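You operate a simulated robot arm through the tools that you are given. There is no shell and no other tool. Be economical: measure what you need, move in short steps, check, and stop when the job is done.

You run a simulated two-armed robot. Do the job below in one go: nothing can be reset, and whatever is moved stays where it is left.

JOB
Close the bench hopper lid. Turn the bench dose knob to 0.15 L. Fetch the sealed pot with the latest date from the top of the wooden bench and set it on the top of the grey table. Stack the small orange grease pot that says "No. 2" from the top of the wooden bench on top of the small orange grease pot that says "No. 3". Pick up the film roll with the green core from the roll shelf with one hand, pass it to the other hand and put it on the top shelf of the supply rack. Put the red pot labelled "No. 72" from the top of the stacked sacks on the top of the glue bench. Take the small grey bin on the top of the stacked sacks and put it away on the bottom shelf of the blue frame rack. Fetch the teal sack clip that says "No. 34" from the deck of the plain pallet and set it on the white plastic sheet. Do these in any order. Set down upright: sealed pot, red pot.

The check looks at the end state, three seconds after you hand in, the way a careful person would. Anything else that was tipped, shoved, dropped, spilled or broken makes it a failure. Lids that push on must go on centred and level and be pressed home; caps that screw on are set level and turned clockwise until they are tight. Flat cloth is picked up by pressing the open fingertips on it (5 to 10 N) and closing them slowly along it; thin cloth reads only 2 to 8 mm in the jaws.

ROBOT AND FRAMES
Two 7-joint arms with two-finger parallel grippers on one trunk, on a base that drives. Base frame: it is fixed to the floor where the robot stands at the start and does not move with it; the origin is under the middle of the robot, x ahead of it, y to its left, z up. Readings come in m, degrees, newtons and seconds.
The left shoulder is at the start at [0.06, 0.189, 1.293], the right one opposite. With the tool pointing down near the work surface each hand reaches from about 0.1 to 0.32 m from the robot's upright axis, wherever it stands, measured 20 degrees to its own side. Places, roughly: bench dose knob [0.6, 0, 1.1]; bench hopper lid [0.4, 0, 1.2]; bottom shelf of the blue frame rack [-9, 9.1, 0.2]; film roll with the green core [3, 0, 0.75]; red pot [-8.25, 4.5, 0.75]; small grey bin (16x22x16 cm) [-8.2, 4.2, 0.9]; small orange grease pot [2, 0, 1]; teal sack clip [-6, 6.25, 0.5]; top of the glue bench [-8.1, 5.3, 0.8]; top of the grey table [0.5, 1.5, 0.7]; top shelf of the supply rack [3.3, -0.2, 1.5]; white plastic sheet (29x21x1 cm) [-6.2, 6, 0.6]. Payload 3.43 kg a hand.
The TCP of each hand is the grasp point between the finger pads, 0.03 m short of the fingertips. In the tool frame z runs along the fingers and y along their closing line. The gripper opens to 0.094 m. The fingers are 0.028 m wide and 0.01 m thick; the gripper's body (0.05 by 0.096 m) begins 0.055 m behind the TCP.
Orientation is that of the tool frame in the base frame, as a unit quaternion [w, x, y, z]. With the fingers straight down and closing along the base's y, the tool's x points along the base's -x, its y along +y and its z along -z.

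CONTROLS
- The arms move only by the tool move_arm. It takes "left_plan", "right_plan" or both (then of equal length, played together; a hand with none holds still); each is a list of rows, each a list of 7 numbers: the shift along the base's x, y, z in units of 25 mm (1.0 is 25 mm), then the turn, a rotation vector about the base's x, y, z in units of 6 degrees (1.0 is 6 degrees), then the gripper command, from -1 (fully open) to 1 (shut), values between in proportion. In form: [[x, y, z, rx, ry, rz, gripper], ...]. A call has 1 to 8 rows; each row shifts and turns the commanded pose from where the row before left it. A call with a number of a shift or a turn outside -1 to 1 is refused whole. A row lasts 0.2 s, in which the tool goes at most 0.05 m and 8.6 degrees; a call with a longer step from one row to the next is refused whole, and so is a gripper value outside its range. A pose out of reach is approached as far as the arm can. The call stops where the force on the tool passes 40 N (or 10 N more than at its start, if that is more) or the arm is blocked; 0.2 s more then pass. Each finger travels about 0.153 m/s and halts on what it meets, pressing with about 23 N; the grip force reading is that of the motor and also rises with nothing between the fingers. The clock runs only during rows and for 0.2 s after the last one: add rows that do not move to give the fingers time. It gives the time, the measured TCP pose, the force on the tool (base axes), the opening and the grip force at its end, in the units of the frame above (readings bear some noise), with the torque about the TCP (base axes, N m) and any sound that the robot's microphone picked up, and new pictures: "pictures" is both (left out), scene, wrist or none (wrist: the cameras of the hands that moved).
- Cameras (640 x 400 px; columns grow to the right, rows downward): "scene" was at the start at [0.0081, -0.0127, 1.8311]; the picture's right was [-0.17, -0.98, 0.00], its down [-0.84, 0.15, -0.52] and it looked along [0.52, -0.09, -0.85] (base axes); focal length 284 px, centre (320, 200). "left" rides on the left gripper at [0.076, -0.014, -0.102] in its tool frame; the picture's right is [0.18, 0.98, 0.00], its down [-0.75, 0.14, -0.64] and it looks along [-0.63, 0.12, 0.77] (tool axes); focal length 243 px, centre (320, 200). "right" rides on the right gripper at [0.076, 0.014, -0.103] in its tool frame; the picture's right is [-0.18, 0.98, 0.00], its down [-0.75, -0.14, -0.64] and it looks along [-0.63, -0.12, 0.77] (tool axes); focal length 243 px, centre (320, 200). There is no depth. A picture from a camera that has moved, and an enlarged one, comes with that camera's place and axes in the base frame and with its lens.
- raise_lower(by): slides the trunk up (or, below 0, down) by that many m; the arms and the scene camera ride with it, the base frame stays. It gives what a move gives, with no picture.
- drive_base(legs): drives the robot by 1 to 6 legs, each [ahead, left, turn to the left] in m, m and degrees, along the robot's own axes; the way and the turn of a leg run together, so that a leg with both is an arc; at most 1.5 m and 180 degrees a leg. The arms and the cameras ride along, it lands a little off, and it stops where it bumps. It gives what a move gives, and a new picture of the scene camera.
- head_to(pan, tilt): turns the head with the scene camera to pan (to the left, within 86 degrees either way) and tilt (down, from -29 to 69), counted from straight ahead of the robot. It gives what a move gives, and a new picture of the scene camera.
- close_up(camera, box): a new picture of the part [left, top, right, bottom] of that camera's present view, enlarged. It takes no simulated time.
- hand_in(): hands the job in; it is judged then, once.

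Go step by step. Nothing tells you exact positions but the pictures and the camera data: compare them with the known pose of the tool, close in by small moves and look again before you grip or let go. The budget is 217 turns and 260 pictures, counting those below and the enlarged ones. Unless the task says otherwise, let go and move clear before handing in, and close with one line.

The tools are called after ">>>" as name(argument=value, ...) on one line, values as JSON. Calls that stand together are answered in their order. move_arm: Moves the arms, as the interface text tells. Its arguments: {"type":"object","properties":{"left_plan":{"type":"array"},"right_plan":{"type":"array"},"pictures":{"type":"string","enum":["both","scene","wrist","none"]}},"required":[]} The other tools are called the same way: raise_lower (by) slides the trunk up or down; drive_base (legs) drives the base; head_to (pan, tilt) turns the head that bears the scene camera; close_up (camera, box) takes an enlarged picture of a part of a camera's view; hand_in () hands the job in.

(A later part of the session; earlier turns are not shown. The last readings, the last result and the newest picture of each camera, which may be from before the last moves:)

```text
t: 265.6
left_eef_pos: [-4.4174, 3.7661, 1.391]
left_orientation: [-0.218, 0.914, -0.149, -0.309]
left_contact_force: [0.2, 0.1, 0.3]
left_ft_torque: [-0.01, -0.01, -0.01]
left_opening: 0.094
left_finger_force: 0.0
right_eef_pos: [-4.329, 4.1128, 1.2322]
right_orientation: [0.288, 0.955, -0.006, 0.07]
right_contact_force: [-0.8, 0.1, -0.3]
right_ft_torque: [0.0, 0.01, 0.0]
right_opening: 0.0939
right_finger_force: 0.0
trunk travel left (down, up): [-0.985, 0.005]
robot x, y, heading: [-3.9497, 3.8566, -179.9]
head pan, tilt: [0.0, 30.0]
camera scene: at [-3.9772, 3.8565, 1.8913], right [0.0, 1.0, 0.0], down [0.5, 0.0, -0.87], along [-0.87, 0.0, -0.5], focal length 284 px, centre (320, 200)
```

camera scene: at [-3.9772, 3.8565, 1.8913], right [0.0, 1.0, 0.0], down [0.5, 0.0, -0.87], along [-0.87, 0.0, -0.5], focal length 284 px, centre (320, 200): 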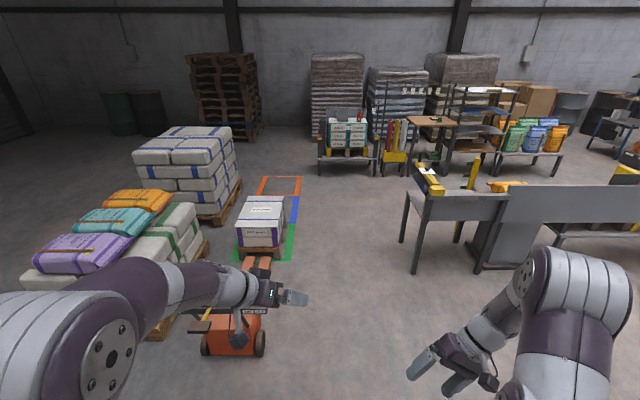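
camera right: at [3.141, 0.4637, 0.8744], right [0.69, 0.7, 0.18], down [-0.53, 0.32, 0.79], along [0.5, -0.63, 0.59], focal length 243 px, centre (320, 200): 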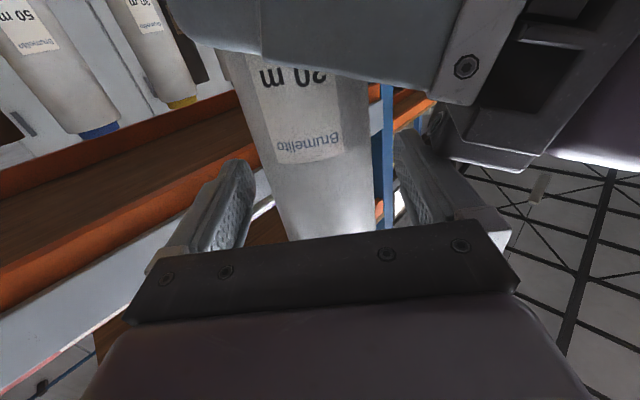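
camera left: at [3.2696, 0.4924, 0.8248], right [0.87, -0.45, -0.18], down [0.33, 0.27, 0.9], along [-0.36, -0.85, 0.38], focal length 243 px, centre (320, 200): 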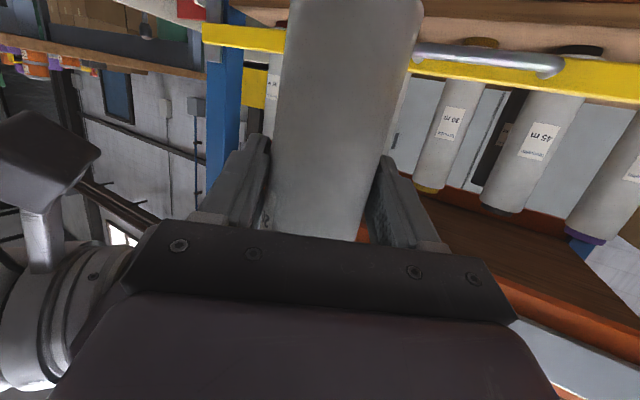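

>>> close_up(camera="scene", box=[300, 80, 520, 200])

```text
2.91 times, centred on (410, 140) of scene
camera zoom: at [-3.9772, 3.8565, 1.8913], right [0.0, 1.0, 0.0], down [0.5, 0.0, -0.87], along [-0.87, 0.0, -0.5], focal length 826 px, centre (58, 374)
```

zoom: 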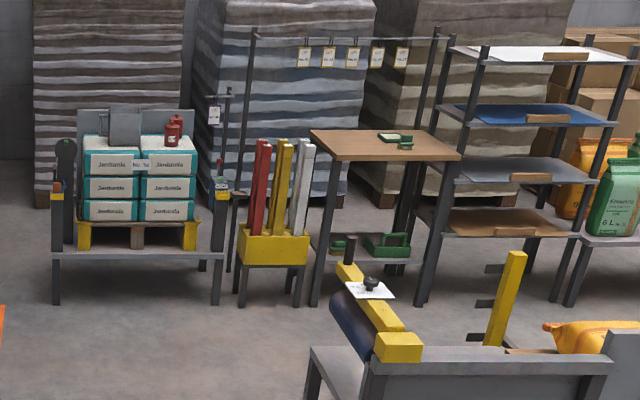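

>>> drive_base(legs=[[1.45, -0.28, 0], [1.45, -0.1, 0]])

>>> close_up(camera="scene", box=[260, 60, 500, 220])

```text
t: 279.9
left_eef_pos: [-7.3602, 4.1545, 1.3916]
left_orientation: [-0.22, 0.913, -0.154, -0.307]
left_contact_force: [0.5, 0.6, 0.5]
left_ft_torque: [-0.01, -0.01, 0.0]
left_opening: 0.0942
left_finger_force: 0.1
right_eef_pos: [-7.2675, 4.5, 1.2317]
right_orientation: [0.288, 0.955, -0.011, 0.069]
right_contact_force: [-1.3, -1.1, 0.0]
right_ft_torque: [0.01, 0.04, -0.01]
right_opening: 0.0941
right_finger_force: 0.0
trunk travel left (down, up): [-0.985, 0.005]
robot x, y, heading: [-6.889, 4.2393, 179.5]
head pan, tilt: [0.0, 30.0]
camera scene: at [-6.9192, 4.2405, 1.8913], right [0.01, 1.0, 0.0], down [0.5, 0.0, -0.87], along [-0.87, 0.01, -0.5], focal length 284 px, centre (320, 200)
```

scene: 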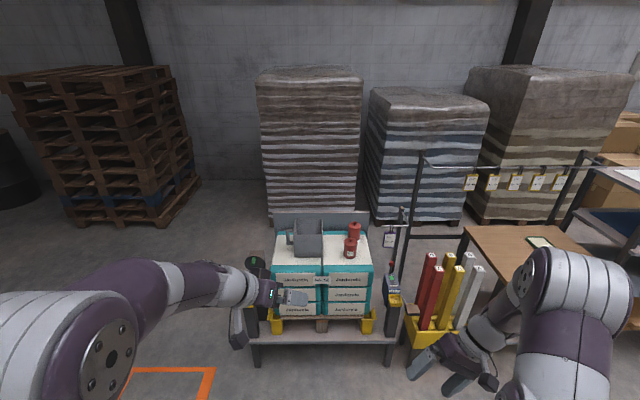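

```text
2.50 times, centred on (380, 140) of scene
camera zoom: at [-6.9192, 4.2405, 1.8913], right [0.01, 1.0, 0.0], down [0.5, 0.0, -0.87], along [-0.87, 0.01, -0.5], focal length 710 px, centre (170, 350)
```

zoom: 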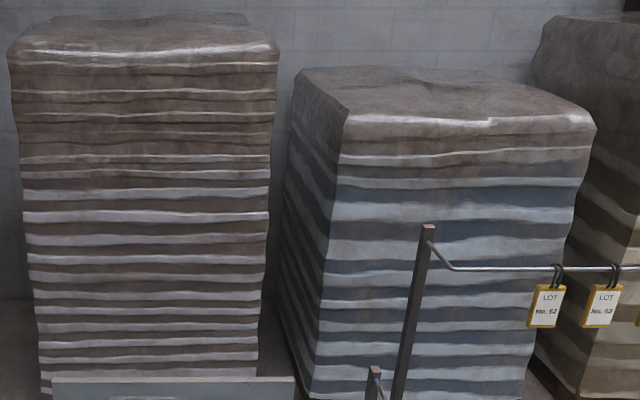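

>>> close_up(camera="scene", box=[270, 210, 390, 290])

```text
5.00 times, centred on (330, 250) of scene
camera zoom: at [-6.9192, 4.2405, 1.8913], right [0.01, 1.0, 0.0], down [0.5, 0.0, -0.87], along [-0.87, 0.01, -0.5], focal length 1420 px, centre (270, -50)
```

zoom: 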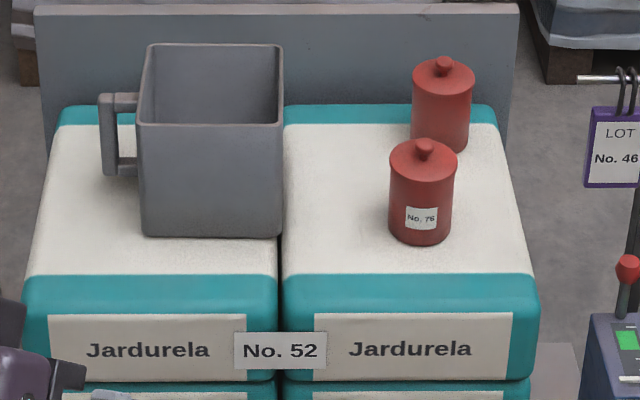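

Two red pots: the near one is No. 76, the rear one's label is hidden. I'll go closer and look from above.

>>> drive_base(legs=[[0.7, -0.2, 0.5]])

>>> head_to(pan=0, tilt=55)

>>> close_up(camera="scene", box=[240, 90, 400, 200])

```text
t: 283.9
left_eef_pos: [-8.0581, 4.3682, 1.3935]
left_orientation: [-0.221, 0.913, -0.157, -0.306]
left_contact_force: [-0.4, 0.1, -0.5]
left_ft_torque: [0.02, 0.0, 0.04]
left_opening: 0.0937
left_finger_force: 0.2
right_eef_pos: [-7.9646, 4.7139, 1.2317]
right_orientation: [0.287, 0.955, -0.014, 0.067]
right_contact_force: [0.4, -0.6, 0.0]
right_ft_torque: [0.03, 0.03, 0.0]
right_opening: 0.0941
right_finger_force: 0.0
trunk travel left (down, up): [-0.985, 0.005]
robot x, y, heading: [-7.5904, 4.4508, 179.3]
head pan, tilt: [0.0, 30.0]
camera scene: at [-7.6166, 4.4504, 1.8913], right [0.02, 1.0, 0.0], down [0.5, -0.01, -0.87], along [-0.87, 0.01, -0.5], focal length 284 px, centre (320, 200)
```

scene: 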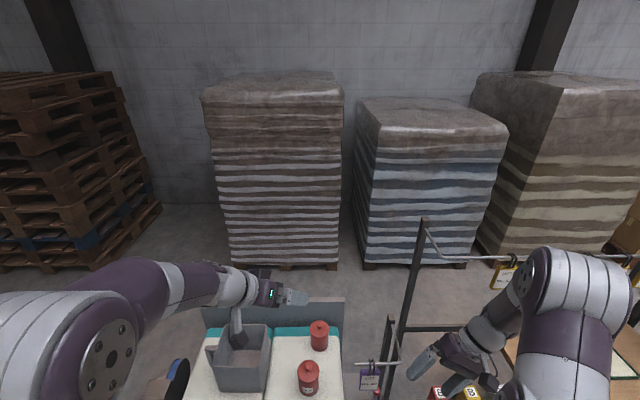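

```text
t: 284.8
left_eef_pos: [-8.0605, 4.3687, 1.392]
left_orientation: [-0.221, 0.912, -0.157, -0.306]
left_contact_force: [-0.1, -0.6, 0.0]
left_ft_torque: [-0.02, -0.02, -0.04]
left_opening: 0.0941
left_finger_force: 0.1
right_eef_pos: [-7.9655, 4.7141, 1.2303]
right_orientation: [0.288, 0.955, -0.014, 0.067]
right_contact_force: [1.3, 0.4, -0.1]
right_ft_torque: [0.02, 0.03, -0.06]
right_opening: 0.094
right_finger_force: 0.1
trunk travel left (down, up): [-0.985, 0.005]
robot x, y, heading: [-7.5887, 4.453, 179.2]
head pan, tilt: [0.0, 55.0]
camera scene: at [-7.6006, 4.4509, 1.8553], right [0.02, 1.0, 0.0], down [0.82, -0.01, -0.57], along [-0.57, 0.01, -0.82], focal length 284 px, centre (320, 200)
```

scene: 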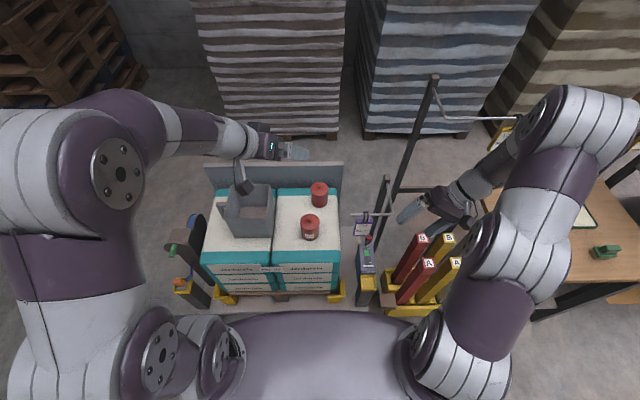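

```text
3.64 times, centred on (320, 145) of scene
camera zoom: at [-7.6006, 4.4509, 1.8553], right [0.02, 1.0, 0.0], down [0.82, -0.01, -0.57], along [-0.57, 0.01, -0.82], focal length 1033 px, centre (320, 400)
```

zoom: 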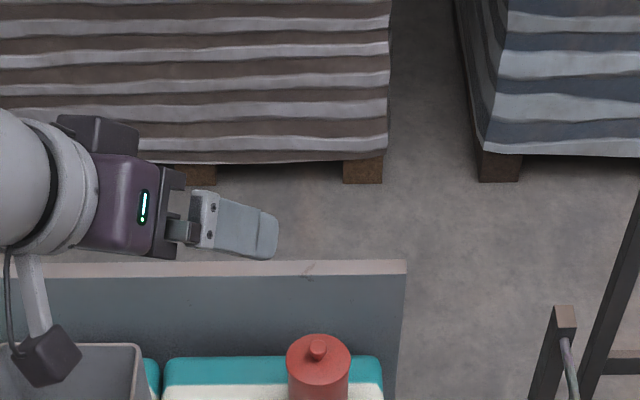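

>>> close_up(camera="scene", box=[280, 170, 350, 250])

```text
5.00 times, centred on (315, 210) of scene
camera zoom: at [-7.6006, 4.4509, 1.8553], right [0.02, 1.0, 0.0], down [0.82, -0.01, -0.57], along [-0.57, 0.01, -0.82], focal length 1420 px, centre (345, 150)
```

zoom: 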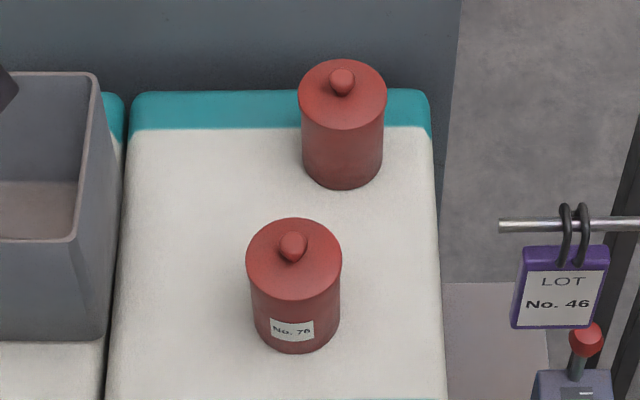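

>>> close_up(camera="scene", box=[298, 228, 314, 240])

```text
16.00 times, centred on (306, 234) of scene
camera zoom: at [-7.6006, 4.4509, 1.8553], right [0.02, 1.0, 0.0], down [0.82, -0.01, -0.57], along [-0.57, 0.01, -0.82], focal length 4544 px, centre (544, -344)
```

zoom: 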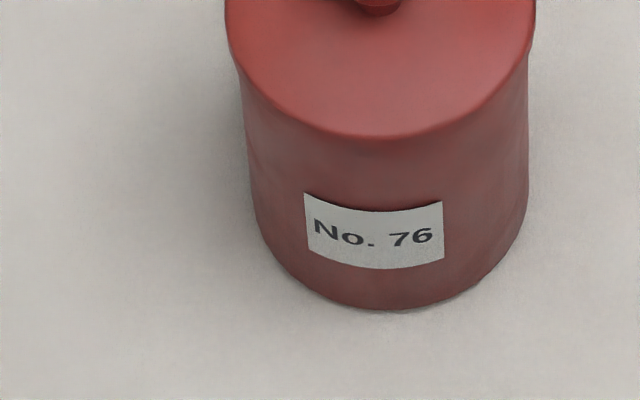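

The near pot is definitely No. 76, so No. 72 must be the rear one (label turned away). I'll first bring both hands to tool-down.

>>> move_arm(left_plan=[[0.5, 0, 0, -0.54, -0.75, 0.39, -1], [0.5, 0, 0, -0.54, -0.75, 0.39, -1], [0.5, 0, 0, -0.54, -0.75, 0.39, -1], [0.5, 0, 0, -0.54, -0.75, 0.39, -1], [0, 0, 0, -0.54, -0.75, 0.39, -1], [0, 0, 0, -0.54, -0.75, 0.39, -1], [0, 0, 0, -0.54, -0.75, 0.39, -1], [0, 0, 0, -0.54, -0.75, 0.39, -1]], right_plan=[[0, 0, 0.2, 0.93, 0.22, 0.05, -1], [0, 0, 0.2, 0.93, 0.22, 0.05, -1], [0, -0.3, 0.2, 0.93, 0.22, 0.05, -1], [0, -0.3, 0.2, 0.93, 0.22, 0.05, -1], [0, -0.3, 0.2, 0.93, 0.22, 0.05, -1], [0, -0.3, 0.2, 0.93, 0.22, 0.05, -1], [0, 0, 0, 0, 0, 0, -1], [0, 0, 0, 0, 0, 0, -1]], pictures="none")

>>> drive_base(legs=[[0.1, 0.19, 0.8]])

```text
t: 286.6
left_eef_pos: [-8.0055, 4.3687, 1.379]
left_orientation: [-0.001, 1.0, 0.002, -0.001]
left_contact_force: [0.0, 0.4, -1.1]
left_ft_torque: [0.0, -0.02, 0.01]
left_opening: 0.0941
left_finger_force: 0.1
left hand out of reach, approached as far as the arm can: row 8
right_eef_pos: [-7.9672, 4.6842, 1.2612]
right_orientation: [0.0, 1.0, 0.001, 0.0]
right_contact_force: [-0.2, 0.8, -0.2]
right_ft_torque: [-0.03, -0.02, 0.01]
right_opening: 0.094
right_finger_force: 0.1
trunk travel left (down, up): [-0.985, 0.005]
robot x, y, heading: [-7.5901, 4.4484, 179.2]
head pan, tilt: [0.0, 55.0]
```

```text
t: 288.3
left_eef_pos: [-8.1042, 4.1777, 1.3796]
left_orientation: [0.0, 1.0, 0.009, -0.004]
left_contact_force: [0.5, -0.2, 1.0]
left_ft_torque: [-0.04, 0.03, 0.0]
left_opening: 0.0941
left_finger_force: 0.0
right_eef_pos: [-8.0697, 4.4935, 1.2619]
right_orientation: [0.001, 1.0, 0.007, -0.002]
right_contact_force: [-0.1, 0.1, -0.3]
right_ft_torque: [0.0, 0.01, -0.04]
right_opening: 0.094
right_finger_force: 0.1
trunk travel left (down, up): [-0.985, 0.005]
robot x, y, heading: [-7.6941, 4.2577, 179.6]
head pan, tilt: [0.0, 55.0]
camera scene: at [-7.7006, 4.2665, 1.8553], right [0.0, 1.0, 0.0], down [0.82, 0.0, -0.57], along [-0.57, 0.0, -0.82], focal length 284 px, centre (320, 200)
```

scene: 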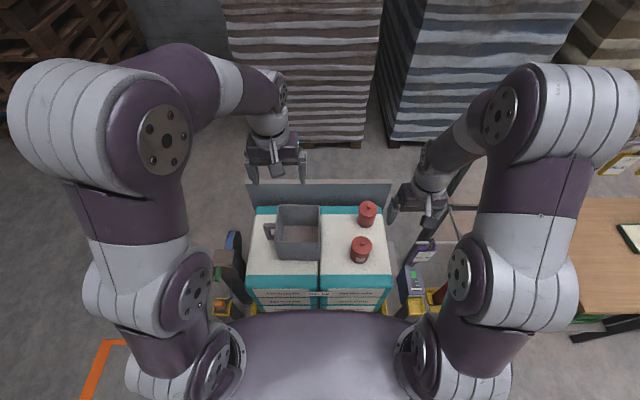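

>>> raise_lower(by=-0.18)

>>> move_arm(right_plan=[[-1, -0.2, 0, 0, 0.4, 0, -1], [-1, -0.2, 0, 0, 0.4, 0, -1], [-1, -0.2, 0, 0, 0.4, 0, -1], [-1, -0.2, 0, 0, 0.4, 0, -1], [-1, -0.2, 0, 0, 0.4, 0, -1], [-1, -0.2, 0, 0, 0.4, 0, -1], [-1, -0.2, 0, 0, 0.4, 0, -1], [-1, -0.2, 0, 0, 0.4, 0, -1]], pictures="wrist")

```text
t: 290.3
left_eef_pos: [-8.1063, 4.1729, 1.1988]
left_orientation: [0.0, 1.0, 0.007, -0.003]
left_contact_force: [-0.1, 0.5, -0.1]
left_ft_torque: [0.01, 0.04, -0.01]
left_opening: 0.0937
left_finger_force: 0.0
right_eef_pos: [-8.0719, 4.4897, 1.0828]
right_orientation: [0.0, 1.0, 0.006, -0.001]
right_contact_force: [-0.4, 0.8, 0.5]
right_ft_torque: [0.02, 0.02, 0.05]
right_opening: 0.0944
right_finger_force: 0.1
trunk travel left (down, up): [-0.805, 0.185]
robot x, y, heading: [-7.6911, 4.2622, 179.8]
head pan, tilt: [0.0, 55.0]
```

```text
t: 292.1
left_eef_pos: [-8.1077, 4.1741, 1.1988]
left_orientation: [-0.001, 1.0, 0.008, -0.001]
left_contact_force: [-0.7, -0.3, 0.3]
left_ft_torque: [-0.03, 0.0, 0.02]
left_opening: 0.0941
left_finger_force: 0.0
right_eef_pos: [-8.2722, 4.4495, 1.0802]
right_orientation: [-0.001, 0.986, 0.007, -0.168]
right_contact_force: [0.0, -0.7, -0.7]
right_ft_torque: [0.02, 0.0, 0.0]
right_opening: 0.0943
right_finger_force: 0.0
trunk travel left (down, up): [-0.805, 0.185]
robot x, y, heading: [-7.6934, 4.2664, 179.7]
head pan, tilt: [0.0, 55.0]
camera right: at [-8.1648, 4.4356, 1.1524], right [-0.16, -0.99, 0.06], down [-0.5, 0.13, 0.86], along [-0.85, 0.11, -0.52], focal length 243 px, centre (320, 200)
```

right: 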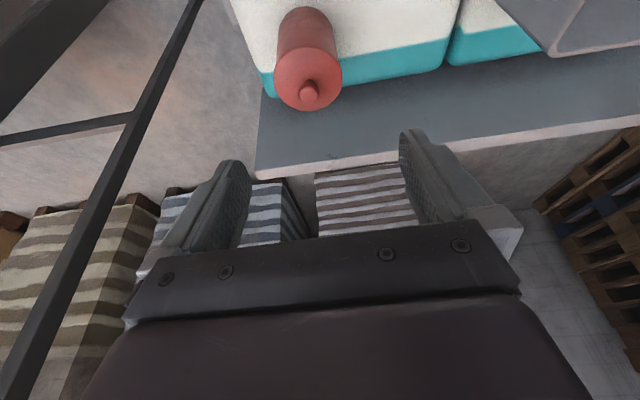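

>>> move_arm(right_plan=[[-0.8, 0.15, -0.8, 0, 0, 0, -1], [-0.7, 0.15, -0.8, 0, 0, 0, -1], [0, 0, -0.9, 0, 0, 0, -1], [0, 0, -0.9, 0, 0, 0, -1], [0, 0, -0.8, 0, 0, 0, -1]], pictures="wrist")

```text
t: 293.3
left_eef_pos: [-8.1063, 4.173, 1.1981]
left_orientation: [-0.001, 1.0, 0.008, -0.003]
left_contact_force: [-0.5, -0.4, -0.9]
left_ft_torque: [0.03, 0.0, 0.0]
left_opening: 0.0941
left_finger_force: 0.1
right_eef_pos: [-8.3112, 4.4565, 0.9775]
right_orientation: [-0.001, 0.986, 0.006, -0.168]
right_contact_force: [0.5, -0.2, 0.4]
right_ft_torque: [0.02, -0.03, 0.03]
right_opening: 0.0941
right_finger_force: 0.0
trunk travel left (down, up): [-0.805, 0.185]
robot x, y, heading: [-7.6957, 4.2634, 179.8]
head pan, tilt: [0.0, 55.0]
camera right: at [-8.203, 4.444, 1.0486], right [-0.16, -0.99, 0.06], down [-0.5, 0.13, 0.86], along [-0.85, 0.11, -0.51], focal length 243 px, centre (320, 200)
```

right: 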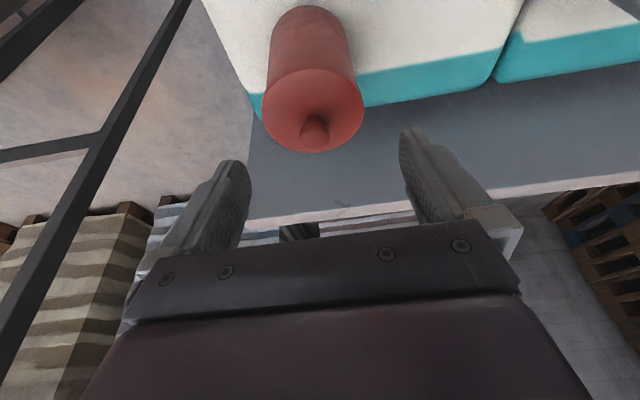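

>>> move_arm(right_plan=[[-0.35, 0.18, -0.8, 0, 0, 0, -1], [0, 0, -0.8, 0, 0, 0, -1], [0, 0, -0.8, 0, 0, 0, -1], [0, 0, -0.8, 0, 0, 0, -1], [0, 0, -0.7, 0, 0, 0, -1]], pictures="wrist")

```text
t: 294.5
left_eef_pos: [-8.106, 4.174, 1.1986]
left_orientation: [-0.002, 1.0, 0.008, -0.003]
left_contact_force: [-0.3, -0.4, 0.3]
left_ft_torque: [-0.01, -0.01, 0.02]
left_opening: 0.0943
left_finger_force: 0.2
right_eef_pos: [-8.3187, 4.4615, 0.8801]
right_orientation: [-0.002, 0.986, 0.006, -0.168]
right_contact_force: [0.0, -0.1, -0.7]
right_ft_torque: [-0.05, 0.0, -0.01]
right_opening: 0.094
right_finger_force: 0.0
trunk travel left (down, up): [-0.805, 0.185]
robot x, y, heading: [-7.6903, 4.2612, 179.6]
head pan, tilt: [0.0, 55.0]
camera right: at [-8.2111, 4.4492, 0.9515], right [-0.16, -0.99, 0.06], down [-0.5, 0.13, 0.86], along [-0.85, 0.11, -0.51], focal length 243 px, centre (320, 200)
```

right: 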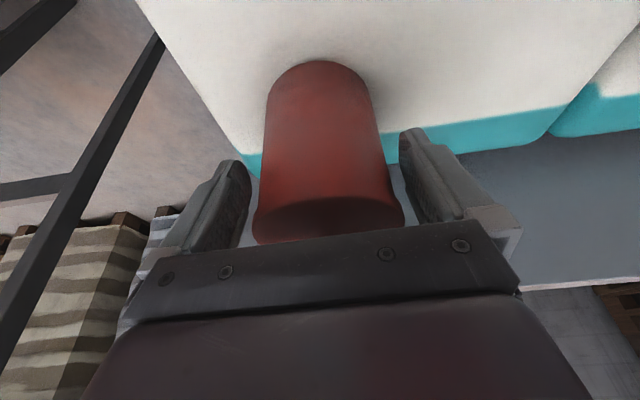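

>>> move_arm(right_plan=[[0, 0, 0, 0, 0, 0, -0.4], [0, 0, 0, 0, 0, 0, 0], [0, 0, 0, 0, 0, 0, 0.2], [0, 0, 0, 0, 0, 0, 0.2], [0, 0, 0.8, 0, 0, 0, 0.2], [0, 0, 0.8, 0, 0, 0, 0.2], [0, 0, 1, 0, 0, 0, 0.2], [0, 0, 1, 0, 0, 0, 0.2]], pictures="wrist")

```text
t: 296.3
left_eef_pos: [-8.1062, 4.1729, 1.1987]
left_orientation: [-0.001, 1.0, 0.008, -0.003]
left_contact_force: [0.8, -0.4, -0.5]
left_ft_torque: [-0.01, -0.01, 0.01]
left_opening: 0.094
left_finger_force: 0.1
right_eef_pos: [-8.3162, 4.4609, 0.9687]
right_orientation: [-0.002, 0.986, 0.008, -0.167]
right_contact_force: [-0.1, 0.0, -0.2]
right_ft_torque: [0.01, 0.02, -0.01]
right_opening: 0.0768
right_finger_force: 22.4
trunk travel left (down, up): [-0.805, 0.185]
robot x, y, heading: [-7.6903, 4.2635, 180.0]
head pan, tilt: [0.0, 55.0]
camera right: at [-8.2102, 4.4481, 1.041], right [-0.16, -0.99, 0.06], down [-0.5, 0.13, 0.86], along [-0.85, 0.11, -0.52], focal length 243 px, centre (320, 200)
```

right: 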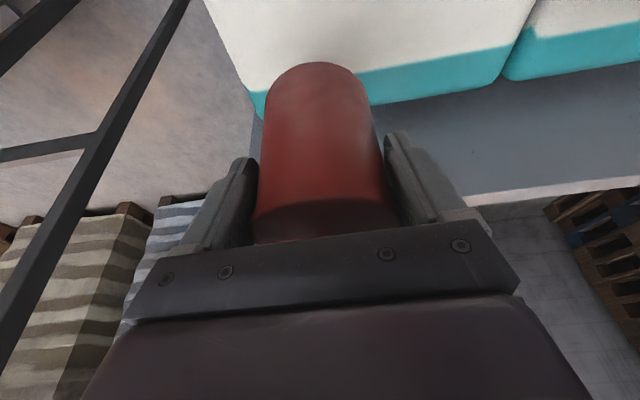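

>>> move_arm(right_plan=[[0, 0, 1, 0, 0, 0, 0.2], [0, 0, 1, 0, 0, 0, 0.2], [0, 0, 1, 0, 0, 0, 0.2], [0, 0, 1, 0, 0, 0, 0.2], [1, 0, 1, 0, 0, 0, 0.2], [1, 0, 1, 0, 0, 0, 0.2], [1, 0, 0, 0, 0, 0, 0.2], [1, 0, 0, 0, 0, 0, 0.2]], pictures="none")

>>> drive_base(legs=[[-0.35, 0, 0], [0, -0.86, 0]])

```text
t: 298.1
left_eef_pos: [-8.1047, 4.1722, 1.2002]
left_orientation: [-0.001, 1.0, 0.008, -0.002]
left_contact_force: [0.3, -0.6, 0.5]
left_ft_torque: [0.02, -0.01, 0.03]
left_opening: 0.0942
left_finger_force: 0.0
right_eef_pos: [-8.2173, 4.4611, 1.1188]
right_orientation: [-0.001, 0.986, 0.007, -0.167]
right_contact_force: [0.4, -0.7, -0.9]
right_ft_torque: [-0.01, 0.0, -0.01]
right_opening: 0.0764
right_finger_force: 22.9
trunk travel left (down, up): [-0.805, 0.185]
robot x, y, heading: [-7.694, 4.2611, 179.9]
head pan, tilt: [0.0, 55.0]
```

```text
t: 304.6
left_eef_pos: [-7.7513, 5.0439, 1.1994]
left_orientation: [-0.001, 1.0, 0.011, -0.002]
left_contact_force: [-0.3, -0.9, 0.6]
left_ft_torque: [-0.02, 0.0, 0.02]
left_opening: 0.0939
left_finger_force: 0.1
right_eef_pos: [-7.8632, 5.3314, 1.1191]
right_orientation: [-0.002, 0.986, 0.01, -0.168]
right_contact_force: [-0.7, -0.2, -1.1]
right_ft_torque: [-0.01, -0.02, -0.01]
right_opening: 0.0761
right_finger_force: 22.4
trunk travel left (down, up): [-0.805, 0.185]
robot x, y, heading: [-7.3336, 5.133, -179.8]
head pan, tilt: [0.0, 55.0]
camera scene: at [-7.3489, 5.1343, 1.6753], right [0.0, 1.0, 0.0], down [0.82, 0.0, -0.57], along [-0.57, 0.0, -0.82], focal length 284 px, centre (320, 200)
```

scene: 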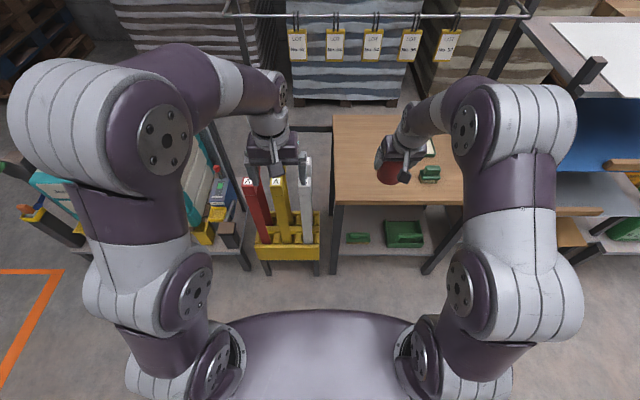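

>>> drive_base(legs=[[0.19, 0, 0]])

>>> move_arm(right_plan=[[-0.8, 0, -1, 0, 0, 0, 0.2], [-0.8, 0, -1, 0, 0, 0, 0.2], [0, 0, -1, 0, 0, 0, 0.2], [0, 0, -1, 0, 0, 0, 0.2], [0, 0, -1, 0, 0, 0, 0.2], [0, 0, -1, 0, 0, 0, 0.2]], pictures="wrist")

```text
t: 306.1
left_eef_pos: [-7.9396, 5.0417, 1.1986]
left_orientation: [-0.001, 1.0, 0.011, -0.003]
left_contact_force: [0.5, 0.6, -0.7]
left_ft_torque: [0.01, -0.02, 0.01]
left_opening: 0.0942
left_finger_force: 0.0
right_eef_pos: [-8.0534, 5.3298, 1.1191]
right_orientation: [0.0, 0.986, 0.01, -0.168]
right_contact_force: [-0.4, 0.1, -0.1]
right_ft_torque: [-0.03, -0.01, 0.03]
right_opening: 0.0765
right_finger_force: 22.7
trunk travel left (down, up): [-0.805, 0.185]
robot x, y, heading: [-7.5337, 5.1384, -179.7]
head pan, tilt: [0.0, 55.0]
camera scene: at [-7.5371, 5.1338, 1.6753], right [0.0, 1.0, 0.0], down [0.82, 0.0, -0.57], along [-0.57, 0.0, -0.82], focal length 284 px, centre (320, 200)
```

scene: 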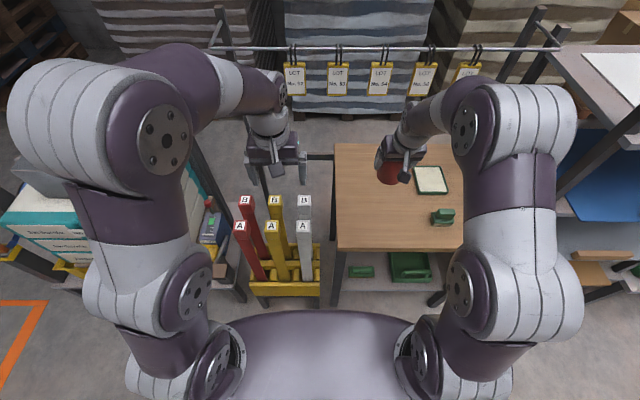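

```text
t: 307.5
left_eef_pos: [-7.9405, 5.0425, 1.1983]
left_orientation: [-0.001, 1.0, 0.012, -0.002]
left_contact_force: [-1.0, -0.1, -0.1]
left_ft_torque: [-0.01, 0.01, -0.03]
left_opening: 0.0941
left_finger_force: 0.1
right_eef_pos: [-8.0954, 5.3306, 0.9688]
right_orientation: [0.0, 0.986, 0.011, -0.167]
right_contact_force: [-0.6, 0.1, -0.8]
right_ft_torque: [-0.02, 0.0, 0.04]
right_opening: 0.0759
right_finger_force: 23.1
trunk travel left (down, up): [-0.805, 0.185]
robot x, y, heading: [-7.5256, 5.131, -179.3]
head pan, tilt: [0.0, 55.0]
camera right: at [-7.9877, 5.3184, 1.0407], right [-0.15, -0.99, 0.06], down [-0.5, 0.13, 0.86], along [-0.85, 0.1, -0.52], focal length 243 px, centre (320, 200)
```

right: 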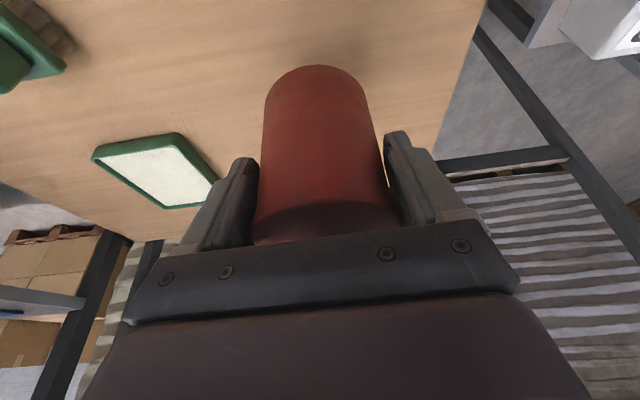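

>>> move_arm(right_plan=[[0, 0, -0.8, 0, 0, 0, 0.2], [0, 0, -0.8, 0, 0, 0, 0.2], [0, 0, -0.4, 0, 0, 0, 0.2]], pictures="none")

>>> move_arm(right_plan=[[0, 0, -0.25, 0, 0, 0, 0.2], [0, 0, -0.25, 0, 0, 0, 0.2]], pictures="none")

>>> move_arm(right_plan=[[0, 0, -0.2, 0, 0, 0, 0.2], [0, 0, -0.2, 0, 0, 0, 0.2]], pictures="none")

```text
t: 308.3
left_eef_pos: [-7.9402, 5.043, 1.199]
left_orientation: [-0.001, 1.0, 0.012, -0.002]
left_contact_force: [0.2, 0.9, 0.9]
left_ft_torque: [0.02, 0.03, 0.03]
left_opening: 0.0938
left_finger_force: 0.0
right_eef_pos: [-8.095, 5.3309, 0.9192]
right_orientation: [-0.001, 0.986, 0.011, -0.167]
right_contact_force: [-0.2, -0.5, -1.3]
right_ft_torque: [0.03, 0.0, 0.01]
right_opening: 0.0759
right_finger_force: 23.6
trunk travel left (down, up): [-0.805, 0.185]
robot x, y, heading: [-7.5222, 5.1362, -179.5]
head pan, tilt: [0.0, 55.0]
```

```text
t: 308.9
left_eef_pos: [-7.9391, 5.0438, 1.1983]
left_orientation: [0.0, 1.0, 0.012, -0.002]
left_contact_force: [1.0, 0.3, -0.5]
left_ft_torque: [-0.01, 0.0, 0.02]
left_opening: 0.094
left_finger_force: 0.1
right_eef_pos: [-8.0945, 5.3305, 0.9079]
right_orientation: [-0.001, 0.986, 0.011, -0.167]
right_contact_force: [-0.2, 0.0, -0.3]
right_ft_torque: [0.02, -0.04, 0.01]
right_opening: 0.076
right_finger_force: 23.3
trunk travel left (down, up): [-0.805, 0.185]
robot x, y, heading: [-7.5265, 5.1317, -179.6]
head pan, tilt: [0.0, 55.0]
```

```text
t: 309.5
left_eef_pos: [-7.9412, 5.042, 1.1982]
left_orientation: [-0.001, 1.0, 0.012, -0.002]
left_contact_force: [-0.3, 0.2, 0.8]
left_ft_torque: [0.01, -0.01, 0.01]
left_opening: 0.0938
left_finger_force: 0.1
right_eef_pos: [-8.0939, 5.3298, 0.8966]
right_orientation: [-0.001, 0.986, 0.011, -0.167]
right_contact_force: [0.2, 0.9, -0.6]
right_ft_torque: [0.0, -0.02, 0.02]
right_opening: 0.0762
right_finger_force: 23.6
trunk travel left (down, up): [-0.805, 0.185]
robot x, y, heading: [-7.5287, 5.1351, -179.7]
head pan, tilt: [0.0, 55.0]
```

>>> move_arm(right_plan=[[0, 0, -0.25, 0, 0, 0, 0.2], [0, 0, -0.25, 0, 0, 0, 0.2]], pictures="none")

>>> move_arm(right_plan=[[0, 0, -0.25, 0, 0, 0, 0.2], [0, 0, -0.25, 0, 0, 0, 0.2]], pictures="none")

>>> close_up(camera="right", box=[160, 0, 480, 260])

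```text
t: 310.1
left_eef_pos: [-7.9367, 5.0426, 1.201]
left_orientation: [-0.001, 1.0, 0.011, -0.003]
left_contact_force: [0.3, 0.0, -0.1]
left_ft_torque: [0.02, -0.02, 0.01]
left_opening: 0.094
left_finger_force: 0.1
right_eef_pos: [-8.0941, 5.33, 0.889]
right_orientation: [-0.001, 0.985, 0.011, -0.174]
right_contact_force: [0.3, 3.9, 26.6]
right_ft_torque: [-0.03, 0.2, -0.06]
right_opening: 0.077
right_finger_force: 23.2
trunk travel left (down, up): [-0.805, 0.185]
robot x, y, heading: [-7.5286, 5.134, -179.7]
head pan, tilt: [0.0, 55.0]
```

```text
t: 310.7
left_eef_pos: [-7.9378, 5.041, 1.199]
left_orientation: [-0.002, 1.0, 0.011, -0.003]
left_contact_force: [-0.7, 0.6, -0.4]
left_ft_torque: [-0.01, -0.04, -0.01]
left_opening: 0.0941
left_finger_force: 0.0
right_eef_pos: [-8.0916, 5.3283, 0.8729]
right_orientation: [0.0, 0.986, 0.011, -0.167]
right_contact_force: [6.5, 1.3, 18.0]
right_ft_torque: [-0.32, 0.12, 0.08]
right_opening: 0.0715
right_finger_force: 23.5
trunk travel left (down, up): [-0.805, 0.185]
robot x, y, heading: [-7.5281, 5.1316, -180.0]
head pan, tilt: [0.0, 55.0]
```

```text
1.54 times, centred on (320, 130) of right
camera zoom: at [-7.9846, 5.3166, 0.9452], right [-0.15, -0.99, 0.06], down [-0.5, 0.13, 0.86], along [-0.85, 0.1, -0.51], focal length 373 px, centre (320, 308)
```

zoom: 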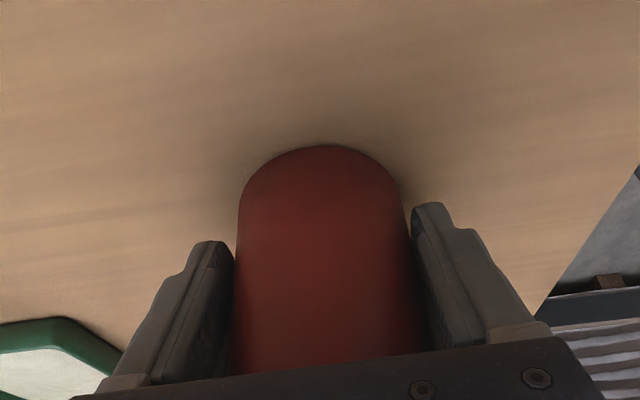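

>>> move_arm(right_plan=[[0, 0, 0.1, 0, 0, 0, -0.7], [0, 0, 0, 0, 0, 0, -1], [0, 0, 0.4, 0, 0, 0, -1], [0.15, 0, 0.8, 0, 0, 0, -1], [0.3, 0, 0.9, 0, 0, 0, -1], [0.3, 0, 0.9, 0, 0, 0, -1], [0.3, 0, 0.9, 0, 0, 0, -1], [0.3, 0, 0.9, 0, 0, 0, -1]], pictures="wrist")

```text
t: 312.5
left_eef_pos: [-7.9402, 5.0429, 1.1981]
left_orientation: [-0.001, 1.0, 0.011, -0.003]
left_contact_force: [0.7, 0.1, -1.0]
left_ft_torque: [0.01, 0.04, -0.02]
left_opening: 0.0941
left_finger_force: 0.1
right_eef_pos: [-8.0589, 5.3301, 0.9965]
right_orientation: [0.0, 0.986, 0.011, -0.168]
right_contact_force: [0.1, -0.1, 0.6]
right_ft_torque: [0.0, 0.02, 0.01]
right_opening: 0.0942
right_finger_force: 0.1
trunk travel left (down, up): [-0.805, 0.185]
robot x, y, heading: [-7.5267, 5.1343, -179.5]
head pan, tilt: [0.0, 55.0]
camera right: at [-7.9528, 5.3176, 1.0675], right [-0.15, -0.99, 0.06], down [-0.5, 0.13, 0.86], along [-0.85, 0.1, -0.51], focal length 243 px, centre (320, 200)
```

right: 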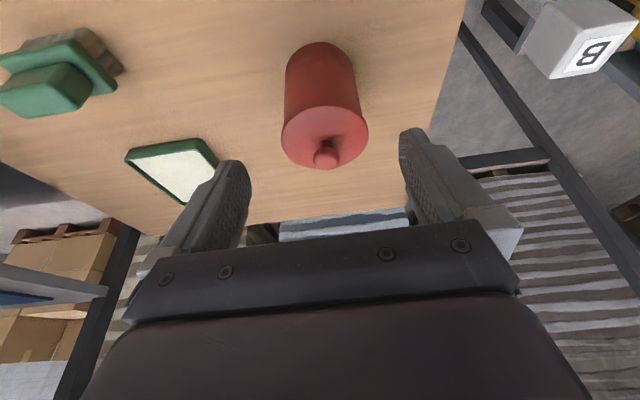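

Pot is upright on the glue bench. Now return for the grey bin with the left hand.

>>> move_arm(right_plan=[[0.5, 0, 1, 0, -0.4, 0, -1], [0.5, 0, 1, 0, -0.4, 0, -1], [0.5, 0, 1, 0, -0.4, 0, -1], [0.5, 0, 1, 0, -0.4, 0, -1], [0.5, 0, 1, 0, -0.4, 0, -1], [0.5, 0, 1, 0, -0.4, 0, -1], [0.5, 0, 0, 0, -0.4, 0, -1], [0.5, 0, 0, 0, -0.4, 0, -1]], pictures="none")

>>> drive_base(legs=[[-0.2, 0, 0], [0, 0.77, 0], [0.36, 0, 0]])

>>> close_up(camera="scene", box=[180, 150, 400, 320])

```text
t: 314.3
left_eef_pos: [-7.9408, 5.0427, 1.1986]
left_orientation: [-0.001, 1.0, 0.011, -0.002]
left_contact_force: [-0.6, 0.0, -0.2]
left_ft_torque: [0.05, -0.03, 0.0]
left_opening: 0.0939
left_finger_force: 0.0
right_eef_pos: [-7.9608, 5.3325, 1.1437]
right_orientation: [0.001, 1.0, 0.01, 0.0]
right_contact_force: [0.1, 0.0, -0.5]
right_ft_torque: [-0.03, 0.01, -0.04]
right_opening: 0.0942
right_finger_force: 0.1
trunk travel left (down, up): [-0.805, 0.185]
robot x, y, heading: [-7.5282, 5.1326, -179.9]
head pan, tilt: [0.0, 55.0]
```

```text
t: 321.7
left_eef_pos: [-8.0986, 4.2499, 1.1986]
left_orientation: [0.0, 1.0, 0.013, -0.003]
left_contact_force: [-0.7, -0.5, -0.7]
left_ft_torque: [-0.01, 0.0, -0.01]
left_opening: 0.0941
left_finger_force: 0.0
right_eef_pos: [-8.1175, 4.54, 1.145]
right_orientation: [0.001, 1.0, 0.014, -0.001]
right_contact_force: [1.3, -0.9, -0.2]
right_ft_torque: [0.02, -0.02, -0.02]
right_opening: 0.0938
right_finger_force: 0.0
trunk travel left (down, up): [-0.805, 0.185]
robot x, y, heading: [-7.6811, 4.3431, -179.4]
head pan, tilt: [0.0, 55.0]
camera scene: at [-7.6958, 4.3447, 1.6753], right [-0.01, 1.0, 0.0], down [0.82, 0.01, -0.57], along [-0.57, -0.01, -0.82], focal length 284 px, centre (320, 200)
```

scene: 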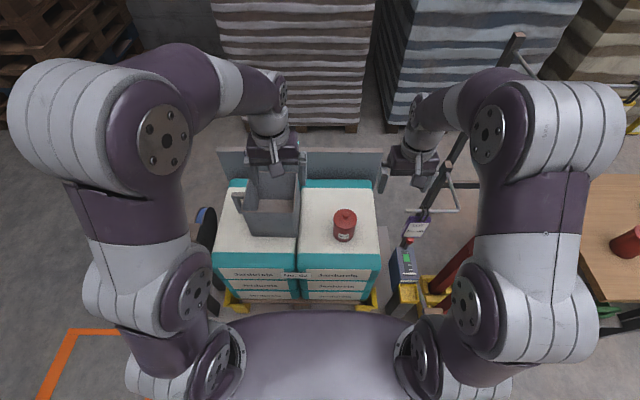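

```text
2.35 times, centred on (290, 235) of scene
camera zoom: at [-7.6958, 4.3447, 1.6753], right [-0.01, 1.0, 0.0], down [0.82, 0.01, -0.57], along [-0.57, -0.01, -0.82], focal length 668 px, centre (391, 118)
```

zoom: 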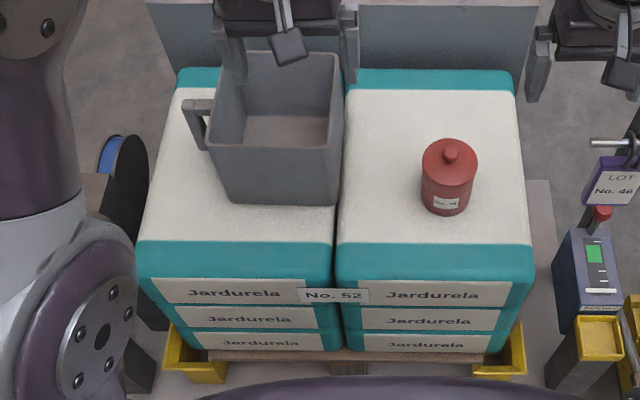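

>>> move_arm(left_plan=[[0, -0.3, 0, 0, 0, -1, -1], [0, -0.3, 0, 0, 0, -1, -1], [0, -0.3, 0, 0, 0, -1, -1], [0, -0.3, 0, 0, 0, -1, -1], [0, -0.3, 0, 0, 0, -1, -1], [0, -0.3, 0, 0, 0, -1, -1], [0, -0.3, 0, 0, 0, -1, -1], [0, -0.2, 0, 0, 0, -1, -1]], pictures="none")

>>> move_arm(left_plan=[[-0.3, 0, 0, 0, 0, -1, -1], [-0.3, 0, -0.5, 0, 0, -1, -1], [-0.3, 0, -0.8, 0, 0, -1, -1], [-0.3, 0, -0.8, 0, 0, -1, -1], [0, 0, -0.8, 0, 0, -1, -1], [0, 0, -0.8, 0, 0, -1, -1], [0, 0, -0.3, 0, 0, -1, -1]], pictures="both")

```text
t: 323.5
left_eef_pos: [-8.0985, 4.1935, 1.1988]
left_orientation: [-0.003, 0.919, -0.394, -0.002]
left_contact_force: [-0.1, -0.1, -0.1]
left_ft_torque: [-0.02, 0.02, 0.03]
left_opening: 0.0941
left_finger_force: 0.1
right_eef_pos: [-8.1208, 4.5395, 1.1453]
right_orientation: [0.002, 1.0, 0.014, -0.001]
right_contact_force: [-0.1, -0.7, -0.3]
right_ft_torque: [0.0, 0.01, 0.01]
right_opening: 0.0939
right_finger_force: 0.1
trunk travel left (down, up): [-0.805, 0.185]
robot x, y, heading: [-7.6847, 4.3433, -179.5]
head pan, tilt: [0.0, 55.0]
```

```text
t: 325.1
left_eef_pos: [-8.1262, 4.1927, 1.0985]
left_orientation: [-0.002, 0.716, -0.698, -0.002]
left_contact_force: [-0.1, -0.1, -0.5]
left_ft_torque: [-0.01, 0.03, 0.04]
left_opening: 0.0939
left_finger_force: 0.1
right_eef_pos: [-8.1189, 4.5392, 1.1454]
right_orientation: [0.002, 1.0, 0.015, -0.001]
right_contact_force: [-0.1, 0.9, 0.2]
right_ft_torque: [0.04, 0.01, -0.03]
right_opening: 0.094
right_finger_force: 0.1
trunk travel left (down, up): [-0.805, 0.185]
robot x, y, heading: [-7.6865, 4.3482, -179.5]
head pan, tilt: [0.0, 55.0]
camera scene: at [-7.6967, 4.3446, 1.6753], right [-0.01, 1.0, 0.0], down [0.82, 0.01, -0.57], along [-0.57, -0.01, -0.82], focal length 284 px, centre (320, 200)
camera left: at [-8.1116, 4.118, 1.2008], right [-0.98, -0.21, 0.0], down [-0.16, 0.75, 0.65], along [-0.13, 0.63, -0.76], focal length 243 px, centre (320, 200)
```

scene: 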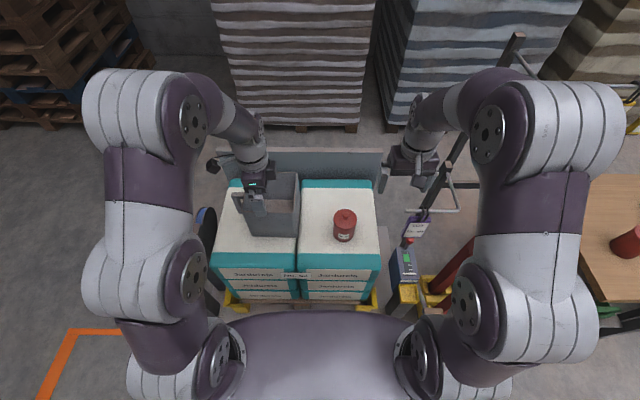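
left: 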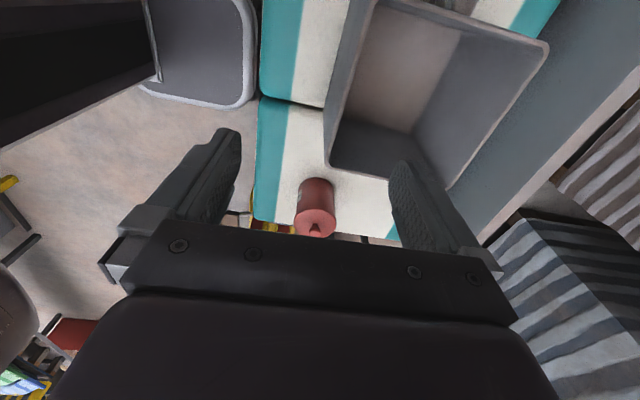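

>>> move_arm(left_plan=[[-0.8, 0, 0, 0, 0, 0, -1], [0, 0, -1, 0, 0, 0, -1], [0, 0, -1, 0, 0, 0, -1], [0, 0, -1, 0, 0, 0, -1], [0, 0, -1, 0, 0, 0, -1], [0, 0, -1, 0, 0, 0, -1], [0, 0, -0.3, 0, 0, 0, -1]], pictures="wrist")

```text
t: 326.7
left_eef_pos: [-8.1477, 4.1935, 0.9658]
left_orientation: [-0.002, 0.717, -0.697, -0.001]
left_contact_force: [0.1, 0.3, 0.1]
left_ft_torque: [-0.01, 0.0, 0.03]
left_opening: 0.0939
left_finger_force: 0.1
right_eef_pos: [-8.1205, 4.5387, 1.1447]
right_orientation: [0.002, 1.0, 0.014, 0.0]
right_contact_force: [-0.3, -0.7, -0.3]
right_ft_torque: [-0.05, -0.03, -0.02]
right_opening: 0.0938
right_finger_force: 0.0
trunk travel left (down, up): [-0.805, 0.185]
robot x, y, heading: [-7.6879, 4.3454, -179.4]
head pan, tilt: [0.0, 55.0]
camera left: at [-8.1325, 4.1177, 1.0677], right [-0.98, -0.21, 0.0], down [-0.16, 0.75, 0.65], along [-0.13, 0.63, -0.76], focal length 243 px, centre (320, 200)
```

left: 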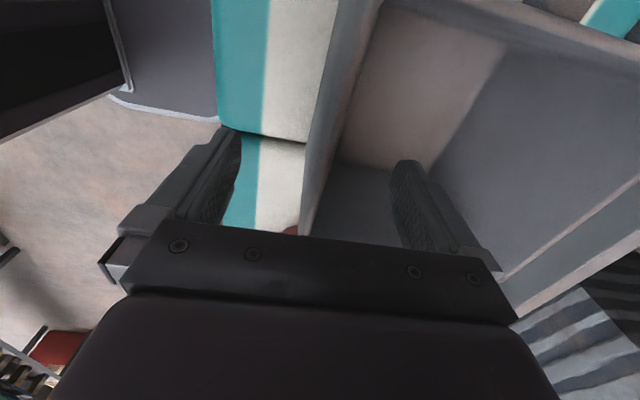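

>>> move_arm(left_plan=[[0, 0, 0, 0, 0, 0, -0.3], [0, 0, 0, 0, 0, 0, 0.3], [0, 0, 0, 0, 0, 0, 0.8], [0, 0, 0, 0, 0, 0, 1], [0, 0, 0, 0, 0, 0, 1]], pictures="none")

>>> move_arm(left_plan=[[0, 0, 0.6, 0, 0, 0, 1], [0, 0, 0.6, 0, 0, 0, 1], [0, 0, 0.8, 0, 0, 0, 1]], pictures="scene")

```text
t: 327.9
left_eef_pos: [-8.1485, 4.1939, 0.965]
left_orientation: [-0.002, 0.717, -0.697, -0.002]
left_contact_force: [1.0, 0.1, 0.1]
left_ft_torque: [0.0, 0.0, -0.08]
left_opening: 0.0093
left_finger_force: 22.4
right_eef_pos: [-8.119, 4.5392, 1.1443]
right_orientation: [0.001, 1.0, 0.014, 0.0]
right_contact_force: [0.1, -0.2, 0.6]
right_ft_torque: [-0.01, -0.01, 0.0]
right_opening: 0.0938
right_finger_force: 0.0
trunk travel left (down, up): [-0.805, 0.185]
robot x, y, heading: [-7.6863, 4.3467, -179.6]
head pan, tilt: [0.0, 55.0]
```

```text
t: 328.7
left_eef_pos: [-8.1461, 4.1931, 1.0149]
left_orientation: [-0.003, 0.717, -0.697, 0.0]
left_contact_force: [0.1, -0.5, -1.6]
left_ft_torque: [0.04, -0.15, 0.04]
left_opening: 0.0094
left_finger_force: 23.0
right_eef_pos: [-8.1191, 4.5404, 1.1447]
right_orientation: [0.001, 1.0, 0.014, -0.001]
right_contact_force: [0.1, 0.8, -0.1]
right_ft_torque: [0.01, -0.01, 0.03]
right_opening: 0.094
right_finger_force: 0.1
trunk travel left (down, up): [-0.805, 0.185]
robot x, y, heading: [-7.6851, 4.3455, -179.4]
head pan, tilt: [0.0, 55.0]
camera scene: at [-7.6964, 4.3447, 1.6752], right [-0.01, 1.0, 0.0], down [0.82, 0.01, -0.57], along [-0.57, -0.01, -0.82], focal length 284 px, centre (320, 200)
```

scene: 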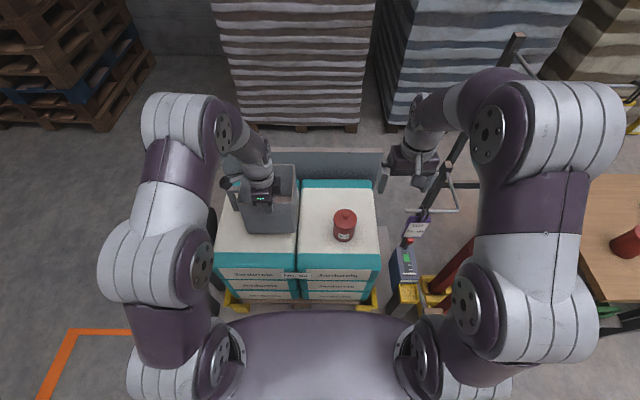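

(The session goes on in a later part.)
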